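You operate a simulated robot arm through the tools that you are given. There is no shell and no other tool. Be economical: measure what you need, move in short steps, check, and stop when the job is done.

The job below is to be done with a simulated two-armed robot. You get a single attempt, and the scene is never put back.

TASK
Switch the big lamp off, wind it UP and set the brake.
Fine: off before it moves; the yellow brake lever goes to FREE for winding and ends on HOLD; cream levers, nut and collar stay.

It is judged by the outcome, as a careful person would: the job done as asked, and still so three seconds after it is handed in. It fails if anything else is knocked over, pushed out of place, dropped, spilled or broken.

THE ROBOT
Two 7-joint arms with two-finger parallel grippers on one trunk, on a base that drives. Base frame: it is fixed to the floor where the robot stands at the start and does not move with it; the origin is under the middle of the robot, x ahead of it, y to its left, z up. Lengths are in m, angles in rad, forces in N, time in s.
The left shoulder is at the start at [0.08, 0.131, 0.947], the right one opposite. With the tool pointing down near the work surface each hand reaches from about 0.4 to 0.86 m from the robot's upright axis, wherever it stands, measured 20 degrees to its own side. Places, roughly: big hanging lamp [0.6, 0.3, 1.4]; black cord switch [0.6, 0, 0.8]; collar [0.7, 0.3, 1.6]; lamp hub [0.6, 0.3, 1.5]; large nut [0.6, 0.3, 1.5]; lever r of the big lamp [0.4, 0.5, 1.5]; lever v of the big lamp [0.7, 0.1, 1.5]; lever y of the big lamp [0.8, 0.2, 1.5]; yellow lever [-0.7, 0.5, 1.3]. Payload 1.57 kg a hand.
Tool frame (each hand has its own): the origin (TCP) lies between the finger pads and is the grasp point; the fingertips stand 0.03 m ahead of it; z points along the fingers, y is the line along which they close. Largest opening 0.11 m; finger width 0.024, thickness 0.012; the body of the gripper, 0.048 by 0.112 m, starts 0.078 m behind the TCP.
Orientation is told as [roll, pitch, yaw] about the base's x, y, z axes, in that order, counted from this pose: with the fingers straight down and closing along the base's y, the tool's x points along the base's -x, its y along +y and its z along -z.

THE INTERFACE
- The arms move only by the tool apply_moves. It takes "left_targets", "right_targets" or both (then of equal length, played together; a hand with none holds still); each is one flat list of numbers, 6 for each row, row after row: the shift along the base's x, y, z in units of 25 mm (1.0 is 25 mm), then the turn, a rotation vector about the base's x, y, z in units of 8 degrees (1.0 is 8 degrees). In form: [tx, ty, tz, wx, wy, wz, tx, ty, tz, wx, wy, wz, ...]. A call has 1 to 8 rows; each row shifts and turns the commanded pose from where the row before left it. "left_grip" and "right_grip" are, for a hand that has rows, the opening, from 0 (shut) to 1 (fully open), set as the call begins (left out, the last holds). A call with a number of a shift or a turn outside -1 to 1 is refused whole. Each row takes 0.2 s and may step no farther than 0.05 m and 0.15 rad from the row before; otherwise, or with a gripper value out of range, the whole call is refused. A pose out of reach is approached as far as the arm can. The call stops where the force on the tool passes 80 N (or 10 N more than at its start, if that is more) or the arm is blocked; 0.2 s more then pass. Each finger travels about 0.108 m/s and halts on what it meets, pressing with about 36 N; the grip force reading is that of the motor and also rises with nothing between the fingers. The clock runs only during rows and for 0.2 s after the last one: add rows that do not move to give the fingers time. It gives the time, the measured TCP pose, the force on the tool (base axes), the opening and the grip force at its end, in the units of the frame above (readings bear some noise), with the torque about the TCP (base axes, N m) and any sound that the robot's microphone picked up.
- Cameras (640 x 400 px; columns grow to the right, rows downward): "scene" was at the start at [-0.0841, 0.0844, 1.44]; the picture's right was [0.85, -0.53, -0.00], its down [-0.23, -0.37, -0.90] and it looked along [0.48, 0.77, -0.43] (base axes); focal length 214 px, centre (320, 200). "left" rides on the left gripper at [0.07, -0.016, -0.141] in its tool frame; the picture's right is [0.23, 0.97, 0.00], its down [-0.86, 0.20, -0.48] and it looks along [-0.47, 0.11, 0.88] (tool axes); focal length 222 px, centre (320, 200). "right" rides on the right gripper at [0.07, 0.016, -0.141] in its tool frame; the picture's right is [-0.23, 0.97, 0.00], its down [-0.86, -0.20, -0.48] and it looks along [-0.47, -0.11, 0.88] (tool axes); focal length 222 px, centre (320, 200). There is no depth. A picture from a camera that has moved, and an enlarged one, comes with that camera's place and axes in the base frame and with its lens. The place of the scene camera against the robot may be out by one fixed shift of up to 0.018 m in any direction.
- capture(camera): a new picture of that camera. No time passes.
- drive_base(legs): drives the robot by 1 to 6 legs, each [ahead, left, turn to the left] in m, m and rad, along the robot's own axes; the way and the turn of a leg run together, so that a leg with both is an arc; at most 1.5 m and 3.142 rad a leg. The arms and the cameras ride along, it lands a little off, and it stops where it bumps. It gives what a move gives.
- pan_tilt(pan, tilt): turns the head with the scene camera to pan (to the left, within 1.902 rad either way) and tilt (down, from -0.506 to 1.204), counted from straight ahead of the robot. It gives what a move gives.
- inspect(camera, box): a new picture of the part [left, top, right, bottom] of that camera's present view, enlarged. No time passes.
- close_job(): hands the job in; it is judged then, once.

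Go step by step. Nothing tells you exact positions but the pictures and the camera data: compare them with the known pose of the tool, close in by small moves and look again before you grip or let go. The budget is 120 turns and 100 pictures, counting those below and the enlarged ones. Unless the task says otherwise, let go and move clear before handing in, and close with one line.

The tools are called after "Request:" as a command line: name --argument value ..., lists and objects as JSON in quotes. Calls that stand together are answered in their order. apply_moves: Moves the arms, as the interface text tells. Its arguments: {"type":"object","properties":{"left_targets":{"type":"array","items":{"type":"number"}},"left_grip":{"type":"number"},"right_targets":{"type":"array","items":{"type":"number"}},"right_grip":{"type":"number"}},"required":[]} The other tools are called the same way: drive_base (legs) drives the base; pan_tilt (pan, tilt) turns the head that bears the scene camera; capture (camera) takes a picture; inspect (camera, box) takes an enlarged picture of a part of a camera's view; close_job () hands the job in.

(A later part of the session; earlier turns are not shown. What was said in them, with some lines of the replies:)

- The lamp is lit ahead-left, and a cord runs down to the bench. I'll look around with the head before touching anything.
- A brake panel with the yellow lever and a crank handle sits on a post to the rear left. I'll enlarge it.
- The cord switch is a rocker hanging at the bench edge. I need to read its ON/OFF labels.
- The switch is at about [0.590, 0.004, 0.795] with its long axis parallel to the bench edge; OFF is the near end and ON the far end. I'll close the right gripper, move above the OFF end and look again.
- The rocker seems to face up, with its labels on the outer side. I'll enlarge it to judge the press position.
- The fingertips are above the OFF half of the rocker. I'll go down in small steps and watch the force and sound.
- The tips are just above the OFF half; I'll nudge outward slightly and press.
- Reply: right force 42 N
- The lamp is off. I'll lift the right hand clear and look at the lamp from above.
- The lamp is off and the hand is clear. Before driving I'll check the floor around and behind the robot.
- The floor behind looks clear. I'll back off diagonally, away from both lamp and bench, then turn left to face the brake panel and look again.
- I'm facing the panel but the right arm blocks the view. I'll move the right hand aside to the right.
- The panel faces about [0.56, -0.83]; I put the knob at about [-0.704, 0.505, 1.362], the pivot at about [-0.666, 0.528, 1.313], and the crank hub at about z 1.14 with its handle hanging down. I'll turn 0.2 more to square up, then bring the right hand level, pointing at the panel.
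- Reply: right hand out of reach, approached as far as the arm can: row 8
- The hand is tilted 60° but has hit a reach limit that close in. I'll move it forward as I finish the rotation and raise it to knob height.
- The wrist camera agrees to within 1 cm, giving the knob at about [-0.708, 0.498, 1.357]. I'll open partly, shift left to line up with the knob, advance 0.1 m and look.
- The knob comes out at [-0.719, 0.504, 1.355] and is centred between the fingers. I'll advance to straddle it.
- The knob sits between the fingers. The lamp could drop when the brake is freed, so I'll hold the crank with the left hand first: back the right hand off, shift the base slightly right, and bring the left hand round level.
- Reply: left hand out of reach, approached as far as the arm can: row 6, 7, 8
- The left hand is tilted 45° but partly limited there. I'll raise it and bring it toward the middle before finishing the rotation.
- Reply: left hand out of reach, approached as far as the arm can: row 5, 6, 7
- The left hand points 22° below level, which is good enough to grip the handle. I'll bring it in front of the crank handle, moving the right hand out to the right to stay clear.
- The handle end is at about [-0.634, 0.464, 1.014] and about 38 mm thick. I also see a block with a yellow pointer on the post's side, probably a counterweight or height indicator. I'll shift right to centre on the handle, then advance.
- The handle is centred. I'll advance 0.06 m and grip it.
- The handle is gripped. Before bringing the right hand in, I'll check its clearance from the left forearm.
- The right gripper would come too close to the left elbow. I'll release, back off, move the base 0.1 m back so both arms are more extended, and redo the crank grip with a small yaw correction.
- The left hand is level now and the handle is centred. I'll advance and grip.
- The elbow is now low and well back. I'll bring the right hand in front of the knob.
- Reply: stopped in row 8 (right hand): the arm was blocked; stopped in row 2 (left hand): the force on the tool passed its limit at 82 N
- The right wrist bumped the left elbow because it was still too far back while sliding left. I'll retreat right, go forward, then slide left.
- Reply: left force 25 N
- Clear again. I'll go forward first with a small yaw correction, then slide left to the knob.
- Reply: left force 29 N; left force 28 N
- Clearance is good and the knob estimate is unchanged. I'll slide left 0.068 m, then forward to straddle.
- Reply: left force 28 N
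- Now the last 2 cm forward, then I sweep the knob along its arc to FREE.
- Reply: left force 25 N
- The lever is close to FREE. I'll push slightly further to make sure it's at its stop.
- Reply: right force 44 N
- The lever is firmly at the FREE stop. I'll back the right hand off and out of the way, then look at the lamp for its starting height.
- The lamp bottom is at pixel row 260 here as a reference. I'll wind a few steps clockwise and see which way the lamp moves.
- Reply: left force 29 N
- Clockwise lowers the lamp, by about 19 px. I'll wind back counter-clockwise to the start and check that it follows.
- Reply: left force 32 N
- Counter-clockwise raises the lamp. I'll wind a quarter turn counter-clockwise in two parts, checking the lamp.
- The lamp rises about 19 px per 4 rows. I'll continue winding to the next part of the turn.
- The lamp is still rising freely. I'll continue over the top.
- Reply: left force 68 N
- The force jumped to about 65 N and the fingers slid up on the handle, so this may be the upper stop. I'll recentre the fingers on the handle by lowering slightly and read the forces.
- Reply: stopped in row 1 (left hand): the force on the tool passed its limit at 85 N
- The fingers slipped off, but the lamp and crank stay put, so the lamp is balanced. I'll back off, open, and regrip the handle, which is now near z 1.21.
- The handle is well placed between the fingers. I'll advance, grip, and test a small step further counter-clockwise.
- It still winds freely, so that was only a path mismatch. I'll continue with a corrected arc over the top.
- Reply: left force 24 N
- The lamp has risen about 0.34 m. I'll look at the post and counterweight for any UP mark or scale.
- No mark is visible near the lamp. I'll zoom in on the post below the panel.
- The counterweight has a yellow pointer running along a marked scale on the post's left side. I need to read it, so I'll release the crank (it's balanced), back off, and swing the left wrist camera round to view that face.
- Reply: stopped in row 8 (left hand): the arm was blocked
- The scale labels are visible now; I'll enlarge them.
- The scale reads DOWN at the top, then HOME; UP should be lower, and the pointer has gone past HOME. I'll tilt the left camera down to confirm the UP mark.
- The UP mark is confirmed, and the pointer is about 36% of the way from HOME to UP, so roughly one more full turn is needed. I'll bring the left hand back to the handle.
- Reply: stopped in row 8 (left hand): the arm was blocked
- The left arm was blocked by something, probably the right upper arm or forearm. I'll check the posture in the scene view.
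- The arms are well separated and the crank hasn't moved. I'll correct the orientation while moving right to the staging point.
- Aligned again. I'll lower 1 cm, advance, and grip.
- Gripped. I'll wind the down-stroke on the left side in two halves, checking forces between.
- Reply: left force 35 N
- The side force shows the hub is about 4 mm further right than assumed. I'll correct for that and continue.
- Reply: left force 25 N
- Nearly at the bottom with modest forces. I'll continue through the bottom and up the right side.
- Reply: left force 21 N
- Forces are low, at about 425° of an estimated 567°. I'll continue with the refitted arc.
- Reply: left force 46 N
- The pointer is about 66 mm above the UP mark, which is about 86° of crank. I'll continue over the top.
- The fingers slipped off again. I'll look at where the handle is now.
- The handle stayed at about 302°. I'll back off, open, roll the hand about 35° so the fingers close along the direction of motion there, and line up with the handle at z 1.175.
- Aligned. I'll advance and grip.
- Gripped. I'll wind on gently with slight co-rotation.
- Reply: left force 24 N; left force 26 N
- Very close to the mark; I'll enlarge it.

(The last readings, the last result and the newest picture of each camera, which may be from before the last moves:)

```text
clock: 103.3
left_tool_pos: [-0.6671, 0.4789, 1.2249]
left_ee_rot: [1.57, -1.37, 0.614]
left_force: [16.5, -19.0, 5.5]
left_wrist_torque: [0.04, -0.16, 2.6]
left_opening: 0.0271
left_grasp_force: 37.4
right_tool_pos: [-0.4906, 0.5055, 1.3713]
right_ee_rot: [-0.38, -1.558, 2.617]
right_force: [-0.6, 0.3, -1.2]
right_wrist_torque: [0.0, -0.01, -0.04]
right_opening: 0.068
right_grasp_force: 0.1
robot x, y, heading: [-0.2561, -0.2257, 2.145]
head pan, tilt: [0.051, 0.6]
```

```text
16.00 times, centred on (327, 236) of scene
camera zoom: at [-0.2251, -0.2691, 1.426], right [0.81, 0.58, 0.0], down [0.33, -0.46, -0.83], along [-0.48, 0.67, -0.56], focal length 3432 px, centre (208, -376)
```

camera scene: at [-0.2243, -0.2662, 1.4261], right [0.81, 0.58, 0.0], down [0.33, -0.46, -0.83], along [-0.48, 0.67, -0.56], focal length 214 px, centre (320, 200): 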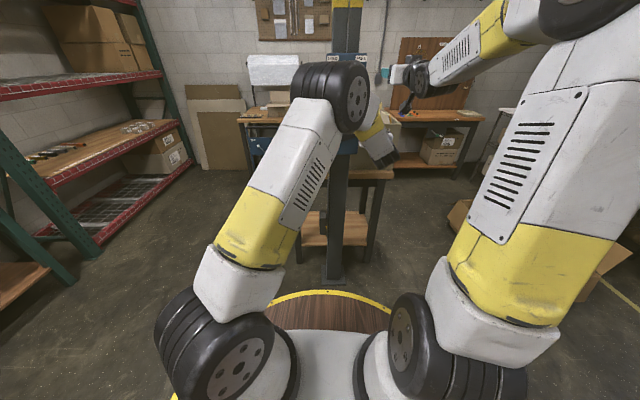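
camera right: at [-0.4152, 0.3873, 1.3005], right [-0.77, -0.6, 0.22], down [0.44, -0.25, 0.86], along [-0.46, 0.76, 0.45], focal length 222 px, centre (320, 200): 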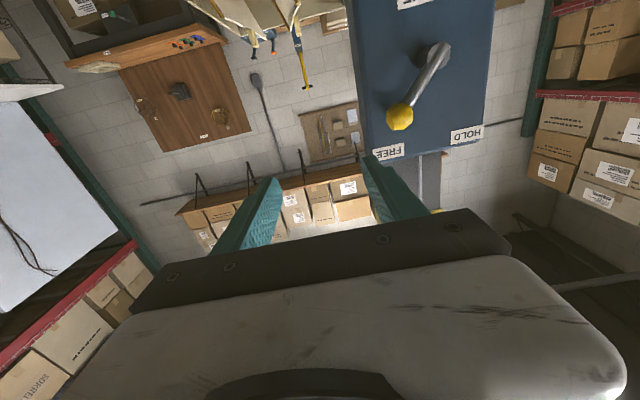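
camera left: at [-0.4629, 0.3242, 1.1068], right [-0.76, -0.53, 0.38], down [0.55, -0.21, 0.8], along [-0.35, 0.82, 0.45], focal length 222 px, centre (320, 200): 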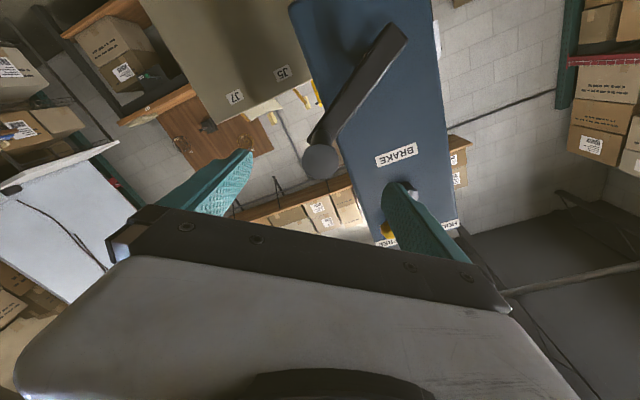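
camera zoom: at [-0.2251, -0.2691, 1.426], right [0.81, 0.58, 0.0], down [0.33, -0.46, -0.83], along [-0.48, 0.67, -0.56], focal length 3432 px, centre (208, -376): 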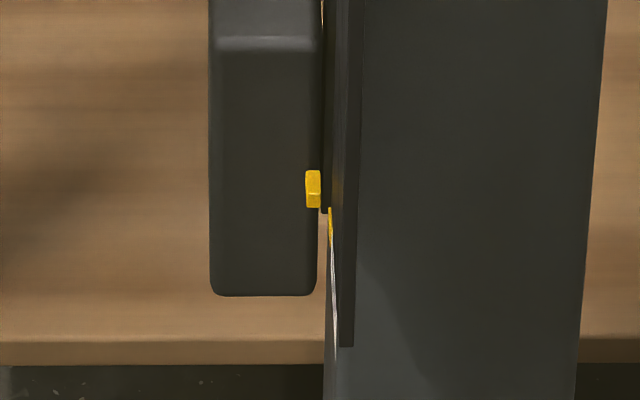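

Allowing for perspective (the pointer sits behind the tick), about 8 mm remains, or about 9° of crank. I'll make that small step and compare again.

Request:
apply_moves --left_targets '[-0.3, -0.196, -0.06, 0.1, -0.15, 0, -0.27, -0.176, -0.08, 0.1, -0.15, 0]'

Request:
inspect --camera "scene" --box '[318, 226, 336, 246]'

```text
clock: 103.9
left_tool_pos: [-0.6805, 0.471, 1.2209]
left_ee_rot: [1.55, -1.419, 0.634]
left_force: [18.5, -12.4, 2.6]
left_wrist_torque: [-0.04, -0.31, 2.57]
left_opening: 0.027
left_grasp_force: 38.0
right_tool_pos: [-0.4895, 0.5068, 1.3697]
right_ee_rot: [-0.36, -1.556, 2.595]
right_force: [-0.8, 1.2, 0.6]
right_wrist_torque: [-0.03, -0.03, 0.04]
right_opening: 0.0684
right_grasp_force: 0.0
robot x, y, heading: [-0.257, -0.2263, 2.143]
head pan, tilt: [0.051, 0.6]
```

```text
16.00 times, centred on (327, 236) of scene
camera zoom: at [-0.225, -0.2685, 1.426], right [0.81, 0.58, 0.0], down [0.33, -0.46, -0.83], along [-0.48, 0.67, -0.56], focal length 3432 px, centre (208, -376)
```

zoom: 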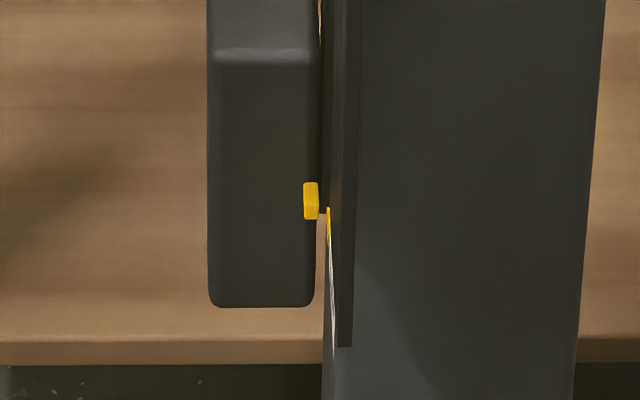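

The pointer now lines up with UP within a couple of mm. I'll release the crank, back off, move the left hand down and left, and check that the pointer holds.

Request:
apply_moves --left_targets '[0, 0, 0, 0, 0, 0, 0, 0, 0, 0, 0, 0, 0, 0, 0, 0, 0, 0, 0, 0, 0, 0, 0, 0, 0.547, -0.837, 0, 0, 0, 0, 0.547, -0.837, 0, 0, 0, 0, 0.547, -0.837, 0, 0, 0, 0, 0.547, -0.837, 0, 0, 0, 0]' --left_grip 1

Request:
apply_moves --left_targets '[-0.837, -0.547, -0.6, 0, 0, 0, -0.837, -0.547, -0.6, 0, 0, 0, -0.837, -0.547, -1, 0, 0, 0, -0.837, -0.547, -1, 0, 0, 0, -0.837, -0.547, -1, 0, 0, 0, -0.837, -0.547, -1, 0, 0, 0]'

Request:
capture --camera "scene"

Request:
inspect --camera "scene" --box '[318, 226, 336, 246]'

```text
clock: 105.7
left_tool_pos: [-0.6252, 0.3867, 1.2205]
left_ee_rot: [1.558, -1.419, 0.62]
left_force: [-0.8, 0.8, 0.0]
left_wrist_torque: [0.01, 0.02, 0.03]
left_opening: 0.1098
left_grasp_force: 0.0
right_tool_pos: [-0.4903, 0.5084, 1.3695]
right_ee_rot: [-0.347, -1.555, 2.58]
right_force: [0.3, 0.5, 0.2]
right_wrist_torque: [0.05, 0.01, -0.02]
right_opening: 0.0682
right_grasp_force: 0.2
robot x, y, heading: [-0.2615, -0.2281, 2.147]
head pan, tilt: [0.051, 0.6]
```

```text
clock: 107.1
left_tool_pos: [-0.7497, 0.3062, 1.0919]
left_ee_rot: [1.56, -1.418, 0.616]
left_force: [0.5, 0.3, 1.0]
left_wrist_torque: [0.03, 0.0, 0.04]
left_opening: 0.1099
left_grasp_force: 0.1
right_tool_pos: [-0.4906, 0.5078, 1.3701]
right_ee_rot: [-0.348, -1.554, 2.583]
right_force: [-0.3, -0.1, -0.1]
right_wrist_torque: [-0.02, 0.01, 0.0]
right_opening: 0.0681
right_grasp_force: 0.1
robot x, y, heading: [-0.256, -0.2264, 2.143]
head pan, tilt: [0.051, 0.6]
```

```text
9 pictures are left
camera scene: at [-0.2257, -0.2678, 1.426], right [0.81, 0.58, 0.0], down [0.33, -0.46, -0.83], along [-0.48, 0.67, -0.56], focal length 214 px, centre (320, 200)
```

scene: 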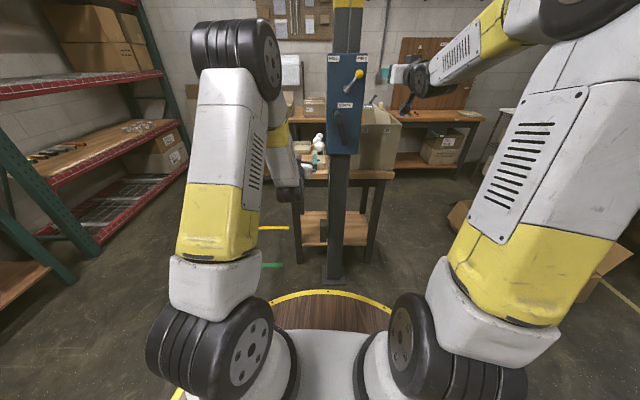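

```text
16.00 times, centred on (327, 236) of scene
camera zoom: at [-0.2257, -0.2678, 1.426], right [0.81, 0.58, 0.0], down [0.33, -0.46, -0.83], along [-0.48, 0.67, -0.56], focal length 3432 px, centre (208, -376)
```

zoom: 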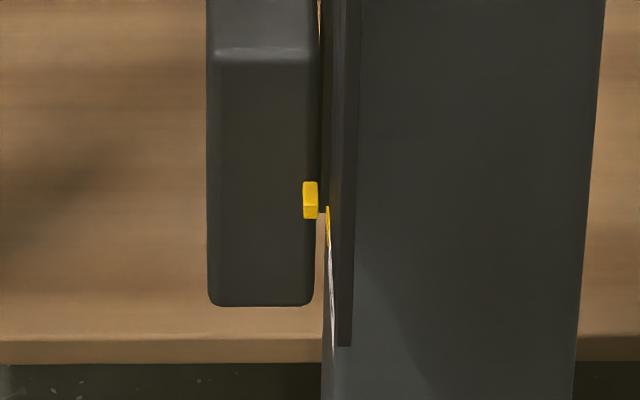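

It holds by itself, with the handle at the top and the lever still on FREE. Now the right hand goes in front of the knob, estimated at [-0.643, 0.548, 1.351].

Request:
apply_moves --right_targets '[-0.837, -0.547, -0.18, 0, 0, 0, -0.837, -0.547, -0.18, 0, 0, 0, -0.837, -0.547, -0.18, 0, 0, 0, -0.837, -0.547, -0.18, 0, 0, 0, -0.547, 0.837, 0, 0, 0, 0, -0.547, 0.837, 0, 0, 0, 0]'

Request:
capture --camera "right"

```text
clock: 108.5
left_tool_pos: [-0.7502, 0.3061, 1.0916]
left_ee_rot: [1.556, -1.418, 0.621]
left_force: [1.6, -0.3, -0.4]
left_wrist_torque: [0.01, -0.03, -0.02]
left_opening: 0.11
left_grasp_force: 0.0
right_tool_pos: [-0.6023, 0.4953, 1.3514]
right_ee_rot: [-0.372, -1.555, 2.606]
right_force: [-0.1, 0.5, 1.0]
right_wrist_torque: [0.02, 0.02, -0.04]
right_opening: 0.0683
right_grasp_force: 0.0
robot x, y, heading: [-0.2582, -0.2277, 2.145]
head pan, tilt: [0.051, 0.6]
```

```text
7 pictures are left
camera right: at [-0.5267, 0.3736, 1.2831], right [-0.77, -0.6, 0.22], down [0.44, -0.25, 0.86], along [-0.46, 0.76, 0.45], focal length 222 px, centre (320, 200)
```

right: 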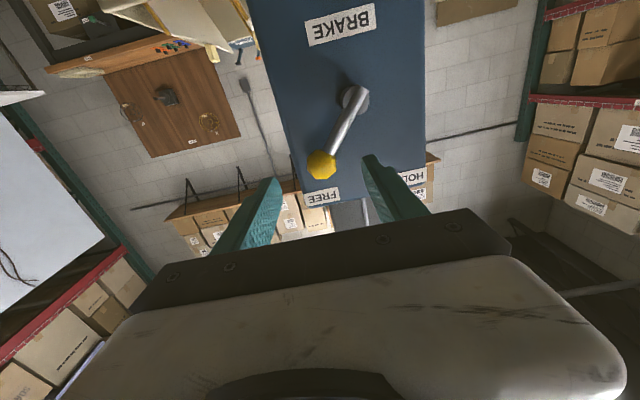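

The knob is centred. I'll advance 6 cm and sweep it back to HOLD.

Request:
apply_moves --right_targets '[-0.547, 0.837, 0, 0, 0, 0, -0.547, 0.837, 0, 0, 0, 0, -0.22, 0.335, 0, 0, 0, 0, -0.502, -0.328, 0.05, 0, 0, 0, -0.67, -0.438, 0.44, 0, 0, 0, -0.77, -0.503, 0.16, 0, 0, 0, -0.77, -0.503, -0.16, 0, 0, 0, -0.67, -0.438, -0.44, 0, 0, 0]'

Request:
apply_moves --right_targets '[-0.3, -0.196, -0.25, 0, 0, 0]'

Request:
capture --camera "right"

```text
clock: 110.3
left_tool_pos: [-0.7502, 0.3063, 1.0903]
left_ee_rot: [1.556, -1.42, 0.623]
left_force: [0.0, 0.3, 0.0]
left_wrist_torque: [-0.04, -0.03, 0.0]
left_opening: 0.1102
left_grasp_force: 0.1
right_tool_pos: [-0.7208, 0.49, 1.3529]
right_ee_rot: [-0.337, -1.555, 2.574]
right_force: [0.4, 0.2, 0.6]
right_wrist_torque: [-0.02, 0.02, 0.0]
right_opening: 0.0683
right_grasp_force: 0.1
robot x, y, heading: [-0.2602, -0.2282, 2.142]
head pan, tilt: [0.051, 0.6]
```

```text
clock: 110.7
left_tool_pos: [-0.7493, 0.3063, 1.0916]
left_ee_rot: [1.557, -1.419, 0.619]
left_force: [0.2, 1.2, 0.6]
left_wrist_torque: [0.01, 0.0, 0.0]
left_opening: 0.1097
left_grasp_force: 0.0
right_tool_pos: [-0.724, 0.4879, 1.3507]
right_ee_rot: [-0.772, -1.561, 3.002]
right_force: [5.9, 5.7, 15.8]
right_wrist_torque: [0.54, -0.44, -0.02]
right_opening: 0.0753
right_grasp_force: 4.4
robot x, y, heading: [-0.2587, -0.2292, 2.142]
head pan, tilt: [0.051, 0.6]
```

```text
6 pictures are left
camera right: at [-0.6491, 0.3655, 1.2809], right [-0.77, -0.6, 0.22], down [0.44, -0.26, 0.86], along [-0.46, 0.76, 0.46], focal length 222 px, centre (320, 200)
```

right: 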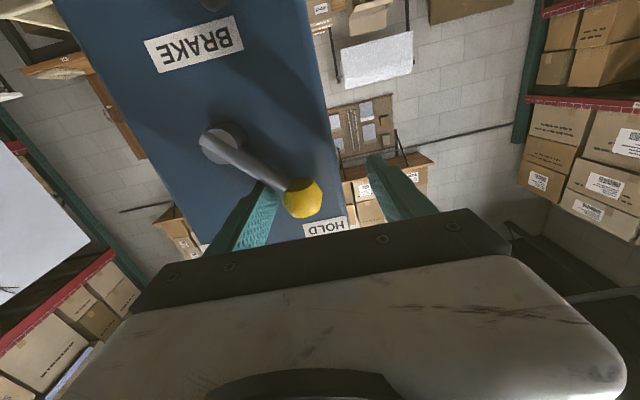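

The lever is back at its original HOLD position. I'll ease off, back the right hand out, and verify everything.

Request:
apply_moves --right_targets '[0.3, 0.196, 0.25, 0, 0, 0, 0.547, -0.837, 0, 0, 0, 0, 0.547, -0.837, 0, 0, 0, 0, 0.547, -0.837, 0, 0, 0, 0, 0.837, 0.2, 0, 0, 0, 0, 0.837, 0.547, 0, 0, 0, 0, 0.837, 0.547, 0, 0, 0, 0, 0.837, 0.547, 0, 0, 0, 0]'

Request:
inspect --camera "scene" --box '[290, 40, 410, 260]'

Request:
inspect --camera "scene" --box '[318, 226, 336, 246]'

Request:
pan_tilt --pan -1.6 --tilt -0.3

Request:
capture --camera "scene"

```text
clock: 112.5
left_tool_pos: [-0.7512, 0.3066, 1.0908]
left_ee_rot: [1.555, -1.417, 0.622]
left_force: [0.5, 0.3, -0.3]
left_wrist_torque: [-0.01, 0.0, -0.01]
left_opening: 0.1099
left_grasp_force: 0.1
right_tool_pos: [-0.5947, 0.4722, 1.3531]
right_ee_rot: [-0.366, -1.555, 2.603]
right_force: [-0.3, -0.8, 0.1]
right_wrist_torque: [-0.01, -0.04, -0.05]
right_opening: 0.0684
right_grasp_force: 0.0
robot x, y, heading: [-0.2593, -0.2269, 2.144]
head pan, tilt: [0.051, 0.6]
```

```text
1.82 times, centred on (350, 150) of scene
camera zoom: at [-0.2263, -0.2679, 1.426], right [0.81, 0.58, 0.0], down [0.33, -0.46, -0.82], along [-0.48, 0.67, -0.57], focal length 390 px, centre (266, 291)
```

zoom: 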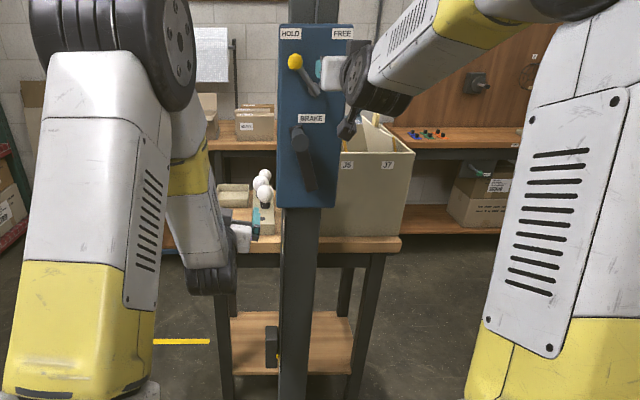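

```text
16.00 times, centred on (327, 236) of scene
camera zoom: at [-0.2263, -0.2679, 1.426], right [0.81, 0.58, 0.0], down [0.33, -0.46, -0.82], along [-0.48, 0.67, -0.57], focal length 3432 px, centre (208, -376)
```

zoom: 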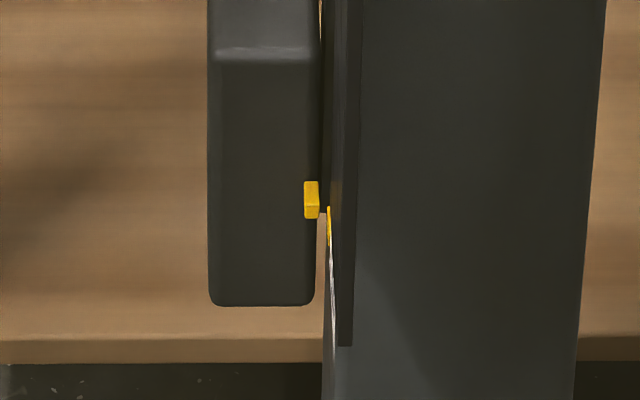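

```text
clock: 114.2
left_tool_pos: [-0.7492, 0.3054, 1.092]
left_ee_rot: [1.555, -1.419, 0.622]
left_force: [-0.2, -0.8, -0.1]
left_wrist_torque: [-0.03, -0.01, -0.01]
left_opening: 0.1102
left_grasp_force: 0.1
right_tool_pos: [-0.595, 0.4731, 1.3523]
right_ee_rot: [-0.351, -1.553, 2.587]
right_force: [0.3, 0.1, 0.2]
right_wrist_torque: [0.0, 0.02, -0.01]
right_opening: 0.0682
right_grasp_force: 0.0
robot x, y, heading: [-0.2622, -0.2276, 2.144]
head pan, tilt: [-1.6, -0.3]
```

```text
3 pictures are left
camera scene: at [-0.1072, -0.2989, 1.5067], right [0.52, -0.86, 0.0], down [0.25, 0.15, -0.96], along [0.82, 0.49, 0.3], focal length 214 px, centre (320, 200)
```

scene: 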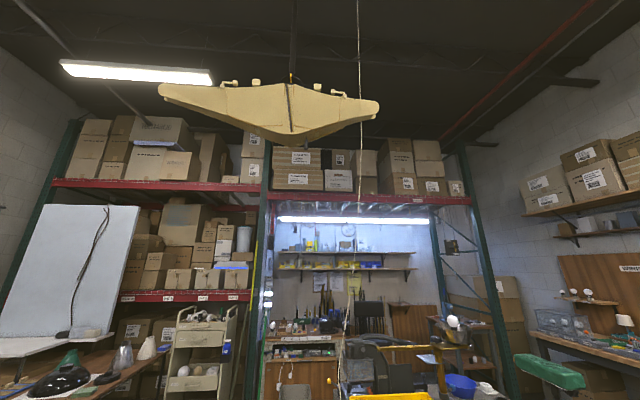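

The lamp is off and raised, the pointer is steady at UP, and the lever is on HOLD. I'll move the hands a little further clear and hand in.

Request:
apply_moves --right_targets '[0.8, 0.3, 0.1, 0, 0, 0, 0.8, 0.3, 0.1, 0, 0, 0, 0.8, 0.3, 0.1, 0, 0, 0, 0.8, 0.3, 0.1, 0, 0, 0]'

Request:
close_job

```text
clock: 115.2
left_tool_pos: [-0.7499, 0.3066, 1.0912]
left_ee_rot: [1.556, -1.42, 0.624]
left_force: [0.4, -0.6, 0.8]
left_wrist_torque: [0.02, -0.02, -0.03]
left_opening: 0.1101
left_grasp_force: 0.0
right_tool_pos: [-0.5155, 0.5035, 1.3624]
right_ee_rot: [-0.308, -1.555, 2.544]
right_force: [-0.8, -0.6, 0.5]
right_wrist_torque: [0.04, 0.0, -0.02]
right_opening: 0.068
right_grasp_force: 0.0
robot x, y, heading: [-0.26, -0.2304, 2.145]
head pan, tilt: [-1.6, -0.3]
```

```text
The job is handed in.
```

The lamp was switched off first, then wound up to the UP mark (within a few millimetres by my reading), and the yellow brake lever is back on HOLD; I never touched the cream levers, nut or collar.
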